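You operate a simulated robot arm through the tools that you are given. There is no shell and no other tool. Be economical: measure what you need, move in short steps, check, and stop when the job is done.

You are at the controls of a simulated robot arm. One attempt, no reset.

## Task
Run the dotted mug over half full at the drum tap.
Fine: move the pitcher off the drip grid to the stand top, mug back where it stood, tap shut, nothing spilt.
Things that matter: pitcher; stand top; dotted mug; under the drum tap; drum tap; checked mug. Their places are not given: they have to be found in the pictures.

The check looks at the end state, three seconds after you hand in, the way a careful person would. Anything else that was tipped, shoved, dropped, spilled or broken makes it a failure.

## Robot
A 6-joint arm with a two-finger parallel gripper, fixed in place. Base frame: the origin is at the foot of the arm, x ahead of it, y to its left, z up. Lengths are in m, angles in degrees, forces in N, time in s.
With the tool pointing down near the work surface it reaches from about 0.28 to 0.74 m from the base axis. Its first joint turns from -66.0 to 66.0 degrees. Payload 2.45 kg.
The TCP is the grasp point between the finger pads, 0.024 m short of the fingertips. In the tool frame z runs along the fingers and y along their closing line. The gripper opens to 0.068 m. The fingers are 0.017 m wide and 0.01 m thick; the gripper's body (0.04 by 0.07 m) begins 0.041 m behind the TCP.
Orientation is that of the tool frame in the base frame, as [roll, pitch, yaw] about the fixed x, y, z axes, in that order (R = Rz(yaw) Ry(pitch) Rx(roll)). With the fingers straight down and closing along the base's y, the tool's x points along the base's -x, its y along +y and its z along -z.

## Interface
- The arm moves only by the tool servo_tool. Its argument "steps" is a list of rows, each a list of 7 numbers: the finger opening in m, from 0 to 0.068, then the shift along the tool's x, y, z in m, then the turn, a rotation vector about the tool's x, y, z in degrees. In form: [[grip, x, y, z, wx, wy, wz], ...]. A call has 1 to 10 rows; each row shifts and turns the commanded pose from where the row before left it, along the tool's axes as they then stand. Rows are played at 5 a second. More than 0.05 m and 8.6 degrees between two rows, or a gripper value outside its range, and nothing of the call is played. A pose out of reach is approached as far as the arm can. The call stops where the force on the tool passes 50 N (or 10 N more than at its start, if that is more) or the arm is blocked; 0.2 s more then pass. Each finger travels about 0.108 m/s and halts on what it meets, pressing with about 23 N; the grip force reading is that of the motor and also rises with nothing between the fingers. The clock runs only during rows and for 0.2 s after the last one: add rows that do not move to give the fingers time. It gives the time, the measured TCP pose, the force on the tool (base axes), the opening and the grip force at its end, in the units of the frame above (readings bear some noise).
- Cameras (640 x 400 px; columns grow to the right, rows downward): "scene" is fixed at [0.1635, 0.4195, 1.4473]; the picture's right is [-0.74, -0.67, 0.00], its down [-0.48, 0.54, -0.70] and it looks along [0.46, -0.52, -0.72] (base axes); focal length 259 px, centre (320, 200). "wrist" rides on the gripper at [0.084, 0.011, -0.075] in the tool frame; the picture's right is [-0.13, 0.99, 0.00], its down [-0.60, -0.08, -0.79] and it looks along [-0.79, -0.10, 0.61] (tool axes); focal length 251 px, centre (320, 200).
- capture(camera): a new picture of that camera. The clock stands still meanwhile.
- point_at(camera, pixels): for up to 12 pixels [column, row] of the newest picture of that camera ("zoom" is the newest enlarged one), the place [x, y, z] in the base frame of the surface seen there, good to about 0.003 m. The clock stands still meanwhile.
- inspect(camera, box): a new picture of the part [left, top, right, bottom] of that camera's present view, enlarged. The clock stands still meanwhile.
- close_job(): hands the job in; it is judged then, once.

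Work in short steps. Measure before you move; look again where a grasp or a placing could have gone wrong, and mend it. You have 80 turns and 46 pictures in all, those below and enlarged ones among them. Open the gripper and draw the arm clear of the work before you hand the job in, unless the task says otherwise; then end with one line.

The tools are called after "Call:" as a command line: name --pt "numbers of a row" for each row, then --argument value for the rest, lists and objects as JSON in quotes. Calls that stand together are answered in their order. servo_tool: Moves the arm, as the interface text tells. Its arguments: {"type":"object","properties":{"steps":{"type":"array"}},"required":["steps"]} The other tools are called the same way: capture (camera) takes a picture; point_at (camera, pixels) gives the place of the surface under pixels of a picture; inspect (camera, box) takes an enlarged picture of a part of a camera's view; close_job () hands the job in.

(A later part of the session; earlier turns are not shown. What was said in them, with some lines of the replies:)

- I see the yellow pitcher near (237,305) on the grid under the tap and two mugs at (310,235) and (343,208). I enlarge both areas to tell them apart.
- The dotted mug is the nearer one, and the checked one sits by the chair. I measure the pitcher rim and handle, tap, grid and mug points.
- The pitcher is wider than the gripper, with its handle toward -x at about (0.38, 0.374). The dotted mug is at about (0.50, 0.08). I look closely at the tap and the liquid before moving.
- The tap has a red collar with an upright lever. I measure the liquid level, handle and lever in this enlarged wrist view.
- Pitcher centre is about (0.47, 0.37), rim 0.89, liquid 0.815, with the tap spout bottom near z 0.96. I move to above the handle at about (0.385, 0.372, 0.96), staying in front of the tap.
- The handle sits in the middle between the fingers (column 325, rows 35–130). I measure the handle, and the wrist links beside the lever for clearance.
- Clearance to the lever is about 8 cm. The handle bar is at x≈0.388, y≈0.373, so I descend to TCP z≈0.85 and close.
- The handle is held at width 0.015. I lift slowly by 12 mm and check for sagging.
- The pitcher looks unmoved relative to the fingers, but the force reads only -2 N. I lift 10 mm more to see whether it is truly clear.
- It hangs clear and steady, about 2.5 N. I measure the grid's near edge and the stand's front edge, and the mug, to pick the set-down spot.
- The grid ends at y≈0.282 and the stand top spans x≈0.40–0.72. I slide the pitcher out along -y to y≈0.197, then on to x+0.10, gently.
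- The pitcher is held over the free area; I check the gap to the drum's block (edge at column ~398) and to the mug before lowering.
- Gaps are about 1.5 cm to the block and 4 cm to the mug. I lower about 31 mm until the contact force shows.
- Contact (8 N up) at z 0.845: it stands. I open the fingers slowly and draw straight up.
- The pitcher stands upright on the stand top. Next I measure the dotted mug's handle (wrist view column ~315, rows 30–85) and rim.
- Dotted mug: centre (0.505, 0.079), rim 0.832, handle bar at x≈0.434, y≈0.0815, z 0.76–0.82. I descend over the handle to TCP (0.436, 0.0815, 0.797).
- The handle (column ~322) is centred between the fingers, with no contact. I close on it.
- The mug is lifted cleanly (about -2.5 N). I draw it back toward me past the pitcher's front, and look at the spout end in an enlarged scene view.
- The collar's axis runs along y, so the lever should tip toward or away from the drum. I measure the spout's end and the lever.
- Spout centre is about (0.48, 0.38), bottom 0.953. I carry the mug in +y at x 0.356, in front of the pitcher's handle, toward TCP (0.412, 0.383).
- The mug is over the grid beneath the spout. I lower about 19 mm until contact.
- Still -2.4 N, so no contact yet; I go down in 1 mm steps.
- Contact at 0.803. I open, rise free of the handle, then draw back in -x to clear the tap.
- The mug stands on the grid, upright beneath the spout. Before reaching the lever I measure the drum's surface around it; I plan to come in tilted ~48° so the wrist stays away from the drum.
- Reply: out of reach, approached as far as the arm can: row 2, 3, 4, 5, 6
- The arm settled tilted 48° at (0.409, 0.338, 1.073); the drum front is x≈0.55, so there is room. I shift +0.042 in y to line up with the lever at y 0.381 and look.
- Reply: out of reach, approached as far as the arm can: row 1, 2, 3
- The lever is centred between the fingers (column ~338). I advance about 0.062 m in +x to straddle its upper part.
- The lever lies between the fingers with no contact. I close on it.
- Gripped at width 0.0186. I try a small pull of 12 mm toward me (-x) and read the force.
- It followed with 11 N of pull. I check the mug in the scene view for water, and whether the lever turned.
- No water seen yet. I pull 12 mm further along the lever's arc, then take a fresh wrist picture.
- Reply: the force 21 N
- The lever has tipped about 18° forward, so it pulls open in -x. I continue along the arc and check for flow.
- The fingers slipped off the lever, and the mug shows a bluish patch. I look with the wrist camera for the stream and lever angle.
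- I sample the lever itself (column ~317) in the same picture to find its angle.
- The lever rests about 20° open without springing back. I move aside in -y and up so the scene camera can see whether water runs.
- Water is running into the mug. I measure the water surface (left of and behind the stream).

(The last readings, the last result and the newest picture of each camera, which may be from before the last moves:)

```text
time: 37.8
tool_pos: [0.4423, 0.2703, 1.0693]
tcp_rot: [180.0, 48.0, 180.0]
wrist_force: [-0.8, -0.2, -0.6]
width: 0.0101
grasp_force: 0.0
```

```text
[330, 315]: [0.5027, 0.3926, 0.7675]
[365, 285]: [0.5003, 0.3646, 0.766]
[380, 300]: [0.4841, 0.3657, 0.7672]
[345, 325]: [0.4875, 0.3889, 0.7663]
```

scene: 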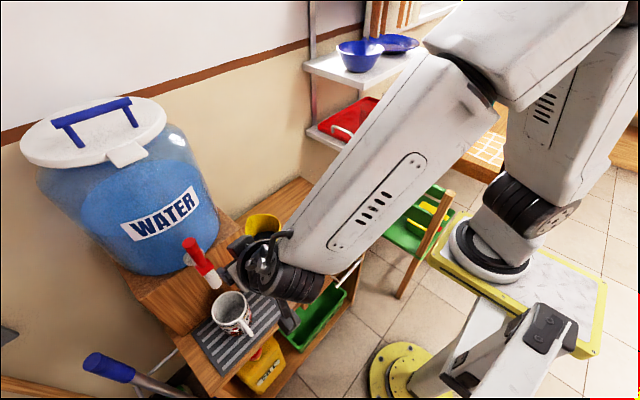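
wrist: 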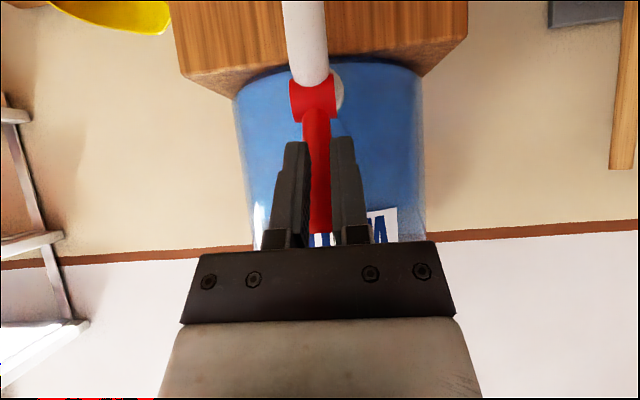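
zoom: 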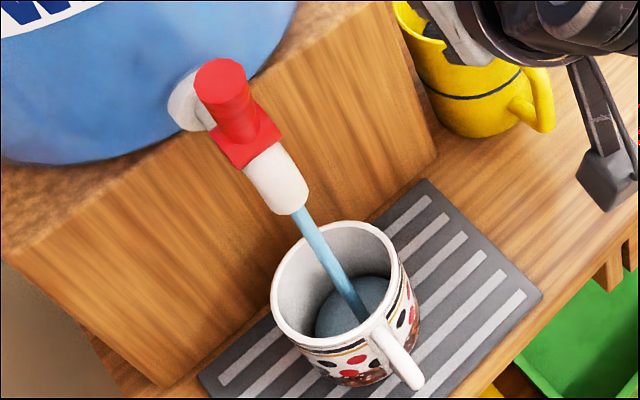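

Level 0.767 and rising about 8–9 mm/s; half is about 0.795, rim 0.838. I close the fingers, back off slightly to x 0.43 and wait 2 s in all.

Call:
servo_tool --pt "0.0 0.002 0 -0.006 0 0 0" --pt "0.0 0.0015 0 -0.007 0 0 0" --pt "0.0 0 0 0 0 0 0" --pt "0.0 0 0 0 0 0 0" --pt "0.0 0 0 0 0 0 0" --pt "0.0 0 0 0 0 0 0" --pt "0.0 0 0 0 0 0 0" --pt "0.0 0 0 0 0 0 0" --pt "0.0 0 0 0 0 0 0"

Call:
inspect --camera "scene" --box '[175, 230, 275, 340]'

Call:
point_at --camera "zoom" --pixels '[[325, 300], [365, 275], [380, 290], [345, 315]]'

```text
time: 39.8
tool_pos: [0.4305, 0.2711, 1.0765]
tcp_rot: [180.0, 48.0, -179.9]
wrist_force: [-0.5, -0.2, 0.1]
width: 0.0
grasp_force: 23.1
```

```text
3.64 times, centred on (225, 285) of scene
```

zoom: 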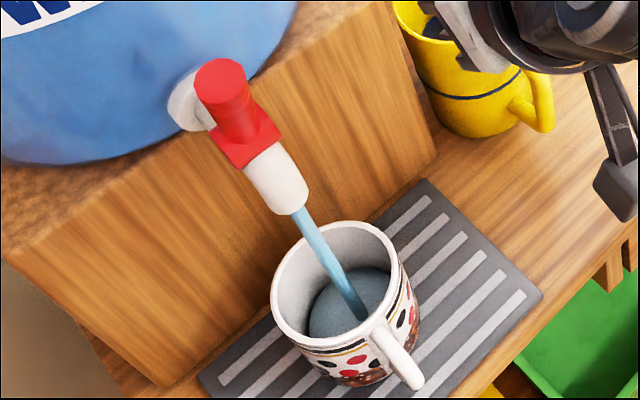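

```text
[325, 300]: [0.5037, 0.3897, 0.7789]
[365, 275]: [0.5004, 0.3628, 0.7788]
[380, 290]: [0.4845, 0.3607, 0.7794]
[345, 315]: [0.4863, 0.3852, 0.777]
```

Now 0.7785, rising 5.9 mm/s; aiming for about 0.808. I wait about 2.6 s and then slide in front of the lever at y 0.381, still clear of it.

Call:
servo_tool --pt "0.0 0 0 0 0 0 0" --pt "0.0 0 0 0 0 0 0" --pt "0.0 0 0 0 0 0 0" --pt "0.0 0 0 0 0 0 0" --pt "0.0 0 0 0 0 0 0" --pt "0.0 0 0 0 0 0 0" --pt "0.0 0 0 0 0 0 0" --pt "0.0 0 0 0 0 0 0" --pt "0.0 0 0 0 0 0 0" --pt "0.0 0 0 0 0 0 0"

Call:
servo_tool --pt "0.0 0 0.03 0 0 0 0" --pt "0.0 0 0.03 0 0 0 0" --pt "0.0 0 0.03 0 0 0 0" --pt "0.0 0 0.02 0 0 0 0" --pt "0.0 0 0 0 0 0 0"

```text
time: 42.0
tool_pos: [0.4315, 0.2731, 1.0753]
tcp_rot: [-180.0, 48.0, -179.9]
wrist_force: [-0.3, 0.1, 0.9]
width: 0.0
grasp_force: 23.1
```

```text
time: 43.2
tool_pos: [0.432, 0.3795, 1.0774]
tcp_rot: [180.0, 48.0, -179.9]
wrist_force: [-0.1, -0.5, -0.2]
width: 0.0001
grasp_force: 23.6
```

Estimated level 0.799. I push the lever back in +x, about 31 mm, toward closed.

Call:
servo_tool --pt "0.0 -0.0054 0 0.0059 0 0 0" --pt "0.0 -0.0054 0 0.0059 0 0 0" --pt "0.0 -0.0054 0 0.0059 0 0 0" --pt "0.0 -0.0054 0 0.0059 0 0 0"

Call:
capture --camera "wrist"

```text
time: 44.2
tool_pos: [0.462, 0.3796, 1.0776]
tcp_rot: [180.0, 48.0, -179.9]
wrist_force: [-11.8, -2.0, 2.8]
width: 0.0
grasp_force: 22.8
```

```text
9 pictures are left
```

wrist: 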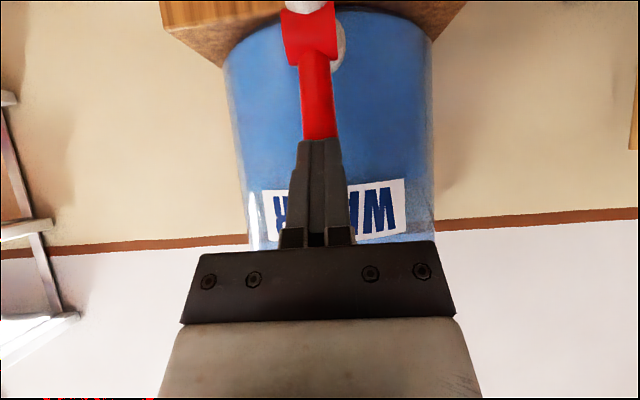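

The push meets 12 N, the lever's own friction. I press a few mm more to reach the stop.

Call:
servo_tool --pt "0.0 -0.002 0 0.0022 0 0 0" --pt "0.0 -0.002 0 0.0022 0 0 0" --pt "0.0 0 0 0 0 0 0"

```text
time: 44.8
tool_pos: [0.4629, 0.3819, 1.077]
tcp_rot: [-179.9, 47.7, -179.7]
wrist_force: [-24.1, -3.1, 5.6]
width: 0.0
grasp_force: 22.9
stopped in row 2: the force on the tool passed its limit (the readings are from after the stop); the commanded pose is now the measured one
```

The force climbed sharply: the lever is at its stop. I back off, move aside in -y, and check the flow and level.

Call:
servo_tool --pt "0.0 0.01 0 -0.012 0 0 0" --pt "0.0 0.007 -0.01 -0.01 0 0 0" --pt "0.0 -0.007 -0.04 -0.007 0 0 0" --pt "0.0 -0.007 -0.045 -0.007 0 0 0" --pt "0.0 0 -0.02 0 0 0 0"

Call:
inspect --camera "scene" --box '[175, 230, 275, 340]'

Call:
point_at --camera "zoom" --pixels '[[325, 285], [365, 265], [375, 280], [345, 300], [232, 130], [222, 80]]'

```text
time: 46.0
tool_pos: [0.438, 0.2652, 1.0987]
tcp_rot: [-179.9, 47.8, -179.7]
wrist_force: [0.4, 0.0, 0.3]
width: 0.0
grasp_force: 23.4
```

```text
3.64 times, centred on (225, 285) of scene
```

zoom: 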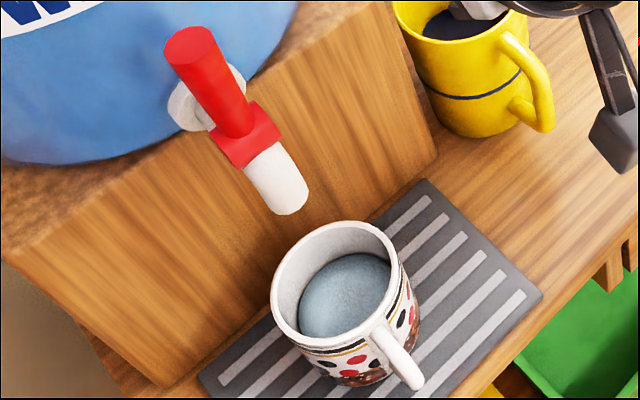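

```text
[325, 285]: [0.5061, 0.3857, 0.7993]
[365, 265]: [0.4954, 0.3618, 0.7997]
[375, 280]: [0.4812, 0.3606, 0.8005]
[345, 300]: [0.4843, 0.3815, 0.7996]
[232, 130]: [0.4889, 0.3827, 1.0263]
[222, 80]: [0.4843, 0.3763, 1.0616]
```

The tap is shut, no stream, level 0.800 (about 55 %). That margin is thin, so I'll add a little: I line up with the lever again with open fingers.

Call:
servo_tool --pt "0.03 0 0.03 0 0 0 0" --pt "0.06 0 0.04 0 0 0 0" --pt "0.06 0 0.04 0 0 0 0" --pt "0.06 0 0.005 0 0 0 0" --pt "0.06 0 0 0 0 0 0"

Call:
servo_tool --pt "0.06 -0.003 0 0.015 0 0 0" --pt "0.06 -0.003 0 0.02 0 0 0" --pt "0.06 -0.003 0 0.015 0 0 0" --pt "0.06 0 0 0.009 0 0 0" --pt "0.06 0 0 0 0 0 0"

Call:
capture --camera "wrist"

```text
time: 47.2
tool_pos: [0.4379, 0.3819, 1.0989]
tcp_rot: [-179.9, 47.8, -179.8]
wrist_force: [-0.4, 1.1, 0.4]
width: 0.0602
grasp_force: 0.0
```

```text
time: 48.4
tool_pos: [0.4866, 0.3797, 1.0647]
tcp_rot: [-180.0, 47.8, -179.9]
wrist_force: [-0.1, 0.0, 0.5]
width: 0.06
grasp_force: 0.1
```

```text
7 pictures are left
```

wrist: 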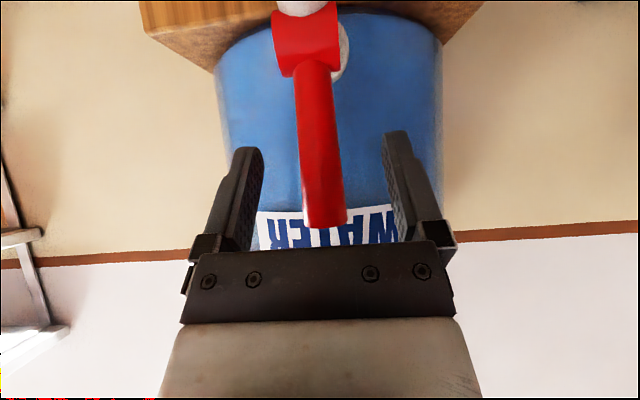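

Same alignment as before. I close on the lever and pull it the same 24 mm.

Call:
servo_tool --pt "0.045 0 0 0 0 0 0" --pt "0.035 0 0 0 0 0 0" --pt "0.025 0 0 0 0 0 0" --pt "0.015 0 0 0 0 0 0" --pt "0.01 0 0 0 0 0 0"

Call:
servo_tool --pt "0.01 0.0027 0 -0.003 0 0 0" --pt "0.01 0.0027 0 -0.003 0 0 0" --pt "0.01 0.0027 0 -0.003 0 0 0" --pt "0.01 0.0037 0 -0.0021 0 0 0" --pt "0.01 0.0037 0 -0.0021 0 0 0" --pt "0.01 0.0037 0 -0.0021 0 0 0" --pt "0.01 0 0 0 0 0 0" --pt "0.01 0 0 0 0 0 0"

```text
time: 49.6
tool_pos: [0.4858, 0.3812, 1.0652]
tcp_rot: [-180.0, 47.8, -179.9]
wrist_force: [0.0, -0.1, -0.7]
width: 0.0185
grasp_force: 36.3
```

```text
time: 51.4
tool_pos: [0.4625, 0.3785, 1.0617]
tcp_rot: [-179.9, 47.9, -180.0]
wrist_force: [12.7, -9.5, 12.4]
width: 0.0184
grasp_force: 36.8
```

The lever is open about 18° again for about 1 s. I push back the same way, still gripping, a little past the start.

Call:
servo_tool --pt "0.01 -0.0055 0 0.0031 0 0 0" --pt "0.01 -0.0055 0 0.0031 0 0 0" --pt "0.01 -0.004 0 0.0045 0 0 0" --pt "0.01 -0.004 0 0.0045 0 0 0" --pt "0.01 -0.0015 0 0.0017 0 0 0" --pt "0.01 0 0 0 0 0 0"

```text
time: 52.8
tool_pos: [0.4888, 0.3801, 1.0662]
tcp_rot: [-179.7, 47.8, -179.9]
wrist_force: [-11.1, -16.6, 0.9]
width: 0.0185
grasp_force: 36.8
```

I release, back off in front of the lever, and give a confirming push with closed fingers to the stop.

Call:
servo_tool --pt "0.035 0 0 0 0 0 0" --pt "0.06 0 0 0 0 0 0" --pt "0.06 0.01 0 -0.016 0 0 0" --pt "0.06 0.01 0 -0.016 0 0 0" --pt "0.05 0.009 0 -0.0156 0 0 0" --pt "0.02 0 0 0 0 0 0" --pt "0.0 0 0 0 0 0 0" --pt "0.0 0 0 0 0 0 0"

Call:
servo_tool --pt "0.0 -0.0054 0 0.0059 0 0 0" --pt "0.0 -0.0054 0 0.0059 0 0 0" --pt "0.0 -0.0054 0 0.0059 0 0 0" --pt "0.0 -0.004 0 0.0044 0 0 0" --pt "0.0 -0.002 0 0.0022 0 0 0" --pt "0.0 0 0 0 0 0 0"

```text
time: 54.6
tool_pos: [0.4328, 0.3812, 1.0762]
tcp_rot: [-179.9, 47.7, -180.0]
wrist_force: [-0.6, 0.1, 0.4]
width: 0.0001
grasp_force: 23.7
```

```text
time: 56.0
tool_pos: [0.4639, 0.3813, 1.0756]
tcp_rot: [180.0, 47.7, -179.7]
wrist_force: [-44.8, -4.8, 9.9]
width: 0.0
grasp_force: 23.0
```

Firm stop at x 0.464 (45 N): the lever is fully back. I back off, move aside and check level and flow.

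Call:
servo_tool --pt "0.0 0.01 0 -0.012 0 0 0" --pt "0.0 0.007 -0.01 -0.01 0 0 0" --pt "0.0 -0.007 -0.04 -0.007 0 0 0" --pt "0.0 -0.007 -0.045 -0.007 0 0 0" --pt "0.0 0 -0.02 0 0 0 0"

Call:
inspect --camera "scene" --box '[175, 230, 275, 340]'

Call:
point_at --camera "zoom" --pixels '[[325, 285], [365, 265], [375, 280], [345, 300], [388, 345], [275, 295], [395, 250], [340, 225]]'

```text
time: 57.2
tool_pos: [0.4389, 0.2652, 1.1002]
tcp_rot: [-179.8, 47.8, -179.9]
wrist_force: [0.1, 0.6, 0.1]
width: 0.0
grasp_force: 22.6
```

```text
3.64 times, centred on (225, 285) of scene
```

zoom: 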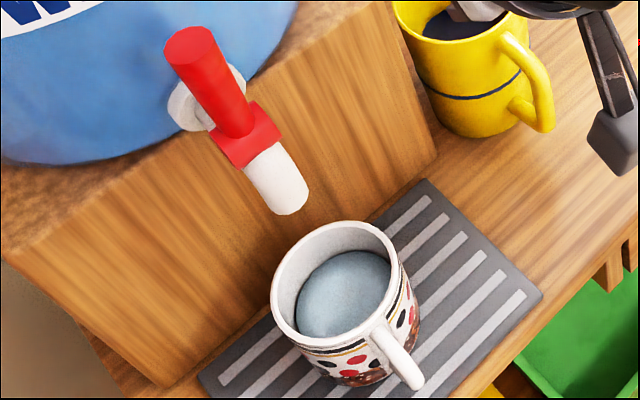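

```text
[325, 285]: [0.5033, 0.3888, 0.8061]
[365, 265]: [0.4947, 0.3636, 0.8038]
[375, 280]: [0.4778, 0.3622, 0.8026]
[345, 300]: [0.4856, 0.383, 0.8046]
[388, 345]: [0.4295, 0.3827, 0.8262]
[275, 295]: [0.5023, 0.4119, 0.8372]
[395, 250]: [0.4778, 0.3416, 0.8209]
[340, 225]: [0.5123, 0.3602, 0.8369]
```

Level 0.804 (about 60 %), no stream, lever upright. I now turn the tool back to straight down at this height.

Call:
servo_tool --pt "0.0 0 0 0 0 8 0" --pt "0.0 0 0 0 0 8 0" --pt "0.0 0 0 0 0 8 0" --pt "0.0 0 0 0 0 8 0" --pt "0.0 0 0 0 0 8 0" --pt "0.0 0 0 0 0 7.8 0" --pt "0.045 0 0 0 0 0 0"

Call:
servo_tool --pt "0.045 0.03 0 0 0 0 0" --pt "0.045 0.04 0 0 0 0 0" --pt "0.045 0.04 0 0.02 0 0 0" --pt "0.045 0.007 0.02 0.04 0 0 0" --pt "0.045 0 0.03 0.04 0 0 0" --pt "0.045 0 0.03 0.04 0 0 0" --pt "0.045 0 0.03 0.04 0 0 0" --pt "0.045 0 0.008 0.036 0 0 0" --pt "0.045 0 0 0 0 0 0"

```text
time: 58.8
tool_pos: [0.4384, 0.267, 1.0985]
tcp_rot: [-180.0, -0.1, -179.9]
wrist_force: [0.0, 0.4, 0.7]
width: 0.045
grasp_force: 0.0
```

```text
time: 60.8
tool_pos: [0.3215, 0.3814, 0.88]
tcp_rot: [-180.0, 0.1, -179.8]
wrist_force: [0.5, 1.0, -0.5]
width: 0.0448
grasp_force: 0.1
```

I'm in front of the mug. I go forward over the handle to x 0.412, y 0.383, then down to z 0.803 with open fingers, as at release.

Call:
servo_tool --pt "0.045 -0.03 0.001 0 0 0 0" --pt "0.045 -0.035 0.0005 0 0 0 0" --pt "0.045 -0.0255 0 0 0 0 0" --pt "0.045 0 0 0.03 0 0 0" --pt "0.045 0 0 0.025 0 0 0" --pt "0.045 0 0 0.015 0 0 0" --pt "0.045 0 0 0.007 0 0 0" --pt "0.045 0 0 0 0 0 0"

Call:
capture --camera "wrist"

```text
time: 62.6
tool_pos: [0.4101, 0.3853, 0.8059]
tcp_rot: [180.0, 0.0, -179.9]
wrist_force: [0.2, 0.5, -0.7]
width: 0.0447
grasp_force: 0.0
```

```text
5 pictures are left
```

wrist: 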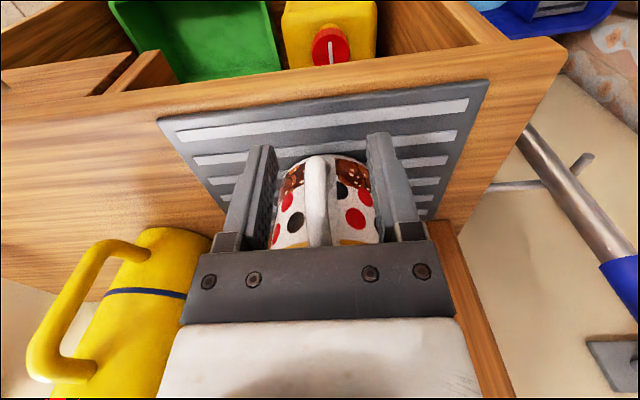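

The handle is centred. I nudge 2 mm down and 1 mm forward, and close.

Call:
servo_tool --pt "0.045 -0.001 0 0.002 0 0 0" --pt "0.03 0 0 0 0 0 0" --pt "0.02 0 0 0 0 0 0" --pt "0.01 0 0 0 0 0 0" --pt "0.0 0 0 0 0 0 0" --pt "0.0 0 0 0 0 0 0"

Call:
servo_tool --pt "0.0 0 0 -0.002 0 0 0" --pt "0.0 0 0 -0.004 0 0 0" --pt "0.0 0 0 -0.006 0 0 0" --pt "0.0 0 0 -0.005 0 0 0" --pt "0.0 0 0 -0.002 0 0 0" --pt "0.0 0 0 0 0 0 0"

```text
time: 64.0
tool_pos: [0.4122, 0.3848, 0.8035]
tcp_rot: [-180.0, 0.0, -179.9]
wrist_force: [-0.7, -1.9, -0.2]
width: 0.0103
grasp_force: 22.7
```

```text
time: 65.4
tool_pos: [0.4133, 0.3857, 0.8221]
tcp_rot: [179.9, 0.0, -179.8]
wrist_force: [-0.4, -1.1, -5.0]
width: 0.0103
grasp_force: 23.2
```

The filled mug is lifted (-5 N). I draw it back slowly in -x with gentle ramps.

Call:
servo_tool --pt "0.0 0.003 0 0 0 0 0" --pt "0.0 0.007 0 0 0 0 0" --pt "0.0 0.01 0 0 0 0 0" --pt "0.0 0.012 0 0 0 0 0" --pt "0.0 0.011 0 0 0 0 0" --pt "0.0 0.008 0 0 0 0 0" --pt "0.0 0.004 0 0 0 0 0" --pt "0.0 0.001 0 0 0 0 0" --pt "0.0 0 0 0 0 0 0"

Call:
inspect --camera "scene" --box '[175, 220, 335, 350]'

```text
time: 67.4
tool_pos: [0.3575, 0.3861, 0.8236]
tcp_rot: [180.0, 0.1, 180.0]
wrist_force: [0.3, -0.4, -4.2]
width: 0.0106
grasp_force: 23.0
```

```text
3.08 times, centred on (255, 285) of scene
```

zoom: 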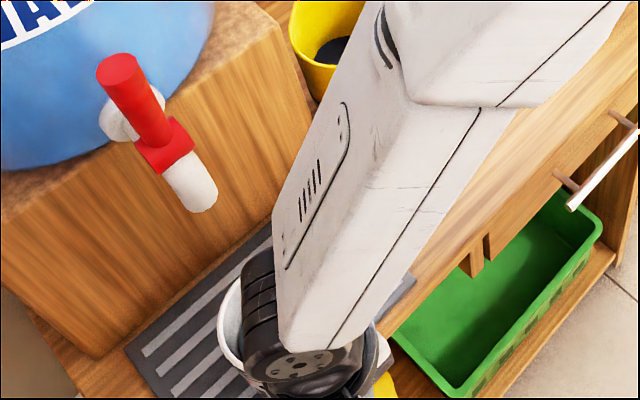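

All fine. I carry it in -y in two gently ramped moves of about 0.152 m each, in front of the pitcher.

Call:
servo_tool --pt "0.0 0 -0.004 0 0 0 0" --pt "0.0 0 -0.01 0 0 0 0" --pt "0.0 0 -0.018 0 0 0 0" --pt "0.0 0 -0.024 0 0 0 0" --pt "0.0 0 -0.026 0 0 0 0" --pt "0.0 0 -0.026 0 0 0 0" --pt "0.0 0 -0.02 0 0 0 0" --pt "0.0 0 -0.014 0 0 0 0" --pt "0.0 0 -0.0075 0 0 0 0" --pt "0.0 0 -0.002 0 0 0 0"

Call:
servo_tool --pt "0.0 0 -0.004 0 0 0 0" --pt "0.0 0 -0.01 0 0 0 0" --pt "0.0 0 -0.018 0 0 0 0" --pt "0.0 0 -0.024 0 0 0 0" --pt "0.0 0 -0.026 0 0 0 0" --pt "0.0 0 -0.026 0 0 0 0" --pt "0.0 0 -0.02 0 0 0 0" --pt "0.0 0 -0.014 0 0 0 0" --pt "0.0 0 -0.0075 0 0 0 0" --pt "0.0 0 -0.002 0 0 0 0"

```text
time: 69.6
tool_pos: [0.3573, 0.2346, 0.8213]
tcp_rot: [180.0, 0.0, -179.9]
wrist_force: [0.4, -0.1, -4.4]
width: 0.0103
grasp_force: 22.7
```

```text
time: 71.8
tool_pos: [0.3576, 0.0809, 0.8222]
tcp_rot: [179.9, 0.0, -179.8]
wrist_force: [-0.2, -0.3, -4.2]
width: 0.0103
grasp_force: 23.1
```

Next I move forward in +x by 0.080 m to bring it over its old place.

Call:
servo_tool --pt "0.0 -0.003 0 0 0 0 0" --pt "0.0 -0.008 0 0 0 0 0" --pt "0.0 -0.012 0 0 0 0 0" --pt "0.0 -0.014 0.0005 0 0 0 0" --pt "0.0 -0.014 0 0 0 0 0" --pt "0.0 -0.012 0 0 0 0 0" --pt "0.0 -0.009 0 0 0 0 0" --pt "0.0 -0.005 0 0 0 0 0" --pt "0.0 -0.003 0 0 0 0 0" --pt "0.0 0 0 0 0 0 0"

Call:
servo_tool --pt "0.0 0 0 0.004 0 0 0" --pt "0.0 0 0 0.006 0 0 0" --pt "0.0 0 0 0.006 0 0 0" --pt "0.0 0 0 0.004 0 0 0" --pt "0.0 0 0 0.002 0 0 0" --pt "0.0 0 0 0.001 0 0 0" --pt "0.0 0 0 0 0 0 0"

```text
time: 74.0
tool_pos: [0.4374, 0.083, 0.8226]
tcp_rot: [-180.0, 0.0, -179.9]
wrist_force: [-0.2, 0.9, -4.3]
width: 0.0102
grasp_force: 22.8
```

```text
time: 75.6
tool_pos: [0.4378, 0.083, 0.8012]
tcp_rot: [180.0, 0.0, -179.9]
wrist_force: [0.3, 0.5, -5.0]
width: 0.0102
grasp_force: 22.8
```

No contact yet at 0.801; I step down by 1 mm steps.

Call:
servo_tool --pt "0.0 0 0 0.001 0 0 0" --pt "0.0 0 0 0.001 0 0 0" --pt "0.0 0 0 0.001 0 0 0" --pt "0.0 0 0 0 0 0 0"

```text
time: 76.6
tool_pos: [0.4373, 0.0838, 0.7969]
tcp_rot: [179.9, 0.0, -179.9]
wrist_force: [-5.3, 0.7, 16.4]
width: 0.01
grasp_force: 22.8
```

It has contact (16 N up). I relax 1 mm, open, rise straight up and draw back clear.

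Call:
servo_tool --pt "0.0 0 0 -0.001 0 0 0" --pt "0.015 0 0 0 0 0 0" --pt "0.03 0 0 0 0 0 0" --pt "0.045 0 0 0 0 0 0" --pt "0.045 0 0 0 0 0 0" --pt "0.045 0 0 -0.02 0 0 0" --pt "0.045 0 0 -0.03 0 0 0" --pt "0.045 0 0 -0.04 0 0 0" --pt "0.045 0.03 0 -0.04 0 0 0"

Call:
servo_tool --pt "0.06 0.03 0 -0.03 0 0 0" --pt "0.06 0.03 -0.03 -0.03 0 0 0" --pt "0.06 0 -0.04 -0.04 0 0 0" --pt "0.06 0 -0.045 -0.04 0 0 0" --pt "0.06 0 -0.045 -0.03 0 0 0" --pt "0.06 0 -0.045 0 0 0 0" --pt "0.06 0 0 0 0 0 0"

Call:
inspect --camera "scene" --box '[170, 160, 390, 340]'

Call:
capture --camera "scene"

Call:
point_at --camera "scene" --pixels '[[298, 228], [311, 218], [322, 228], [310, 237], [327, 243], [310, 228], [331, 204], [343, 193], [354, 203], [359, 216]]'

```text
time: 78.6
tool_pos: [0.4081, 0.0831, 0.9268]
tcp_rot: [-180.0, 0.0, -180.0]
wrist_force: [-1.0, -0.2, 1.0]
width: 0.0451
grasp_force: 0.0
```

```text
refused: row 2 steps farther than a row can; nothing moved
```

```text
2.22 times, centred on (280, 250) of scene
```

zoom: 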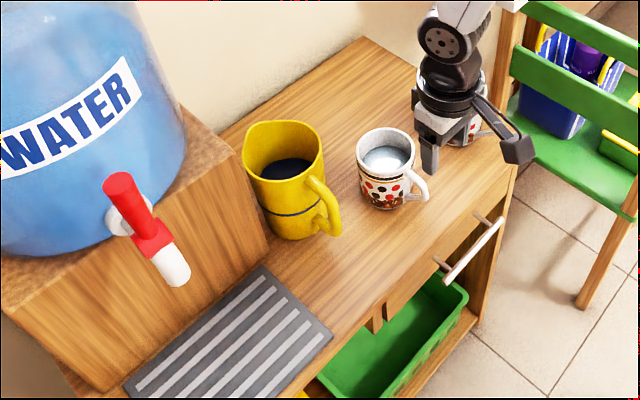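

```text
2 pictures are left
```

scene: 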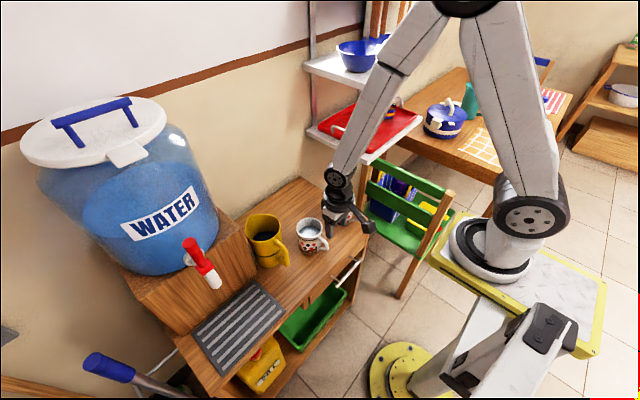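

```text
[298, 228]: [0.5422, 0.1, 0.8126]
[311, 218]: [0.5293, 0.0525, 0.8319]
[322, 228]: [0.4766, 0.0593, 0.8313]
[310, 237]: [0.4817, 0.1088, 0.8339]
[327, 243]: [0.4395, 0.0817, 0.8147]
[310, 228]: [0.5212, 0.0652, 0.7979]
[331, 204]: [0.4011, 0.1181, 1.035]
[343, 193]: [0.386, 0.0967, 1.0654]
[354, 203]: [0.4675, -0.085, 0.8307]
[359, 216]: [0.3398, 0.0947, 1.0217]
```

The mug is back within about 2 mm, water visible, pitcher upright, tap shut, no puddles. I lift the arm clear with smaller steps.

Call:
servo_tool --pt "0.06 0.02 0 -0.035 0 0 0" --pt "0.06 0.02 0 -0.035 0 0 0" --pt "0.06 0 0 -0.04 0 0 0" --pt "0.06 0 0 -0.04 0 0 0" --pt "0.06 0 0 -0.04 0 0 0" --pt "0.06 0 0 0 0 0 0"

Call:
capture --camera "scene"

```text
time: 80.0
tool_pos: [0.3669, 0.0848, 1.1176]
tcp_rot: [-180.0, 0.0, -179.9]
wrist_force: [0.4, 0.4, -0.1]
width: 0.0599
grasp_force: 0.2
```

```text
1 pictures are left
```

scene: 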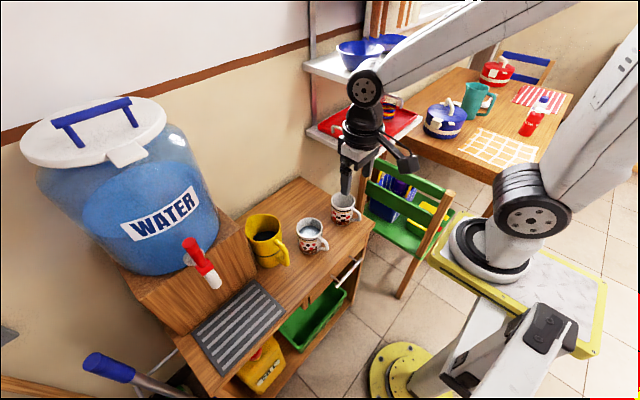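

Everything stands as asked: both mugs in place, the pitcher on the stand top, the tap shut and the arm clear. I hand it in.

Call:
close_job

```text
The job is handed in.
```

The dotted mug is filled to about 60% and back within about 2 mm of where it stood; the pitcher is upright on the stand top, the tap is shut, and I saw no spills.
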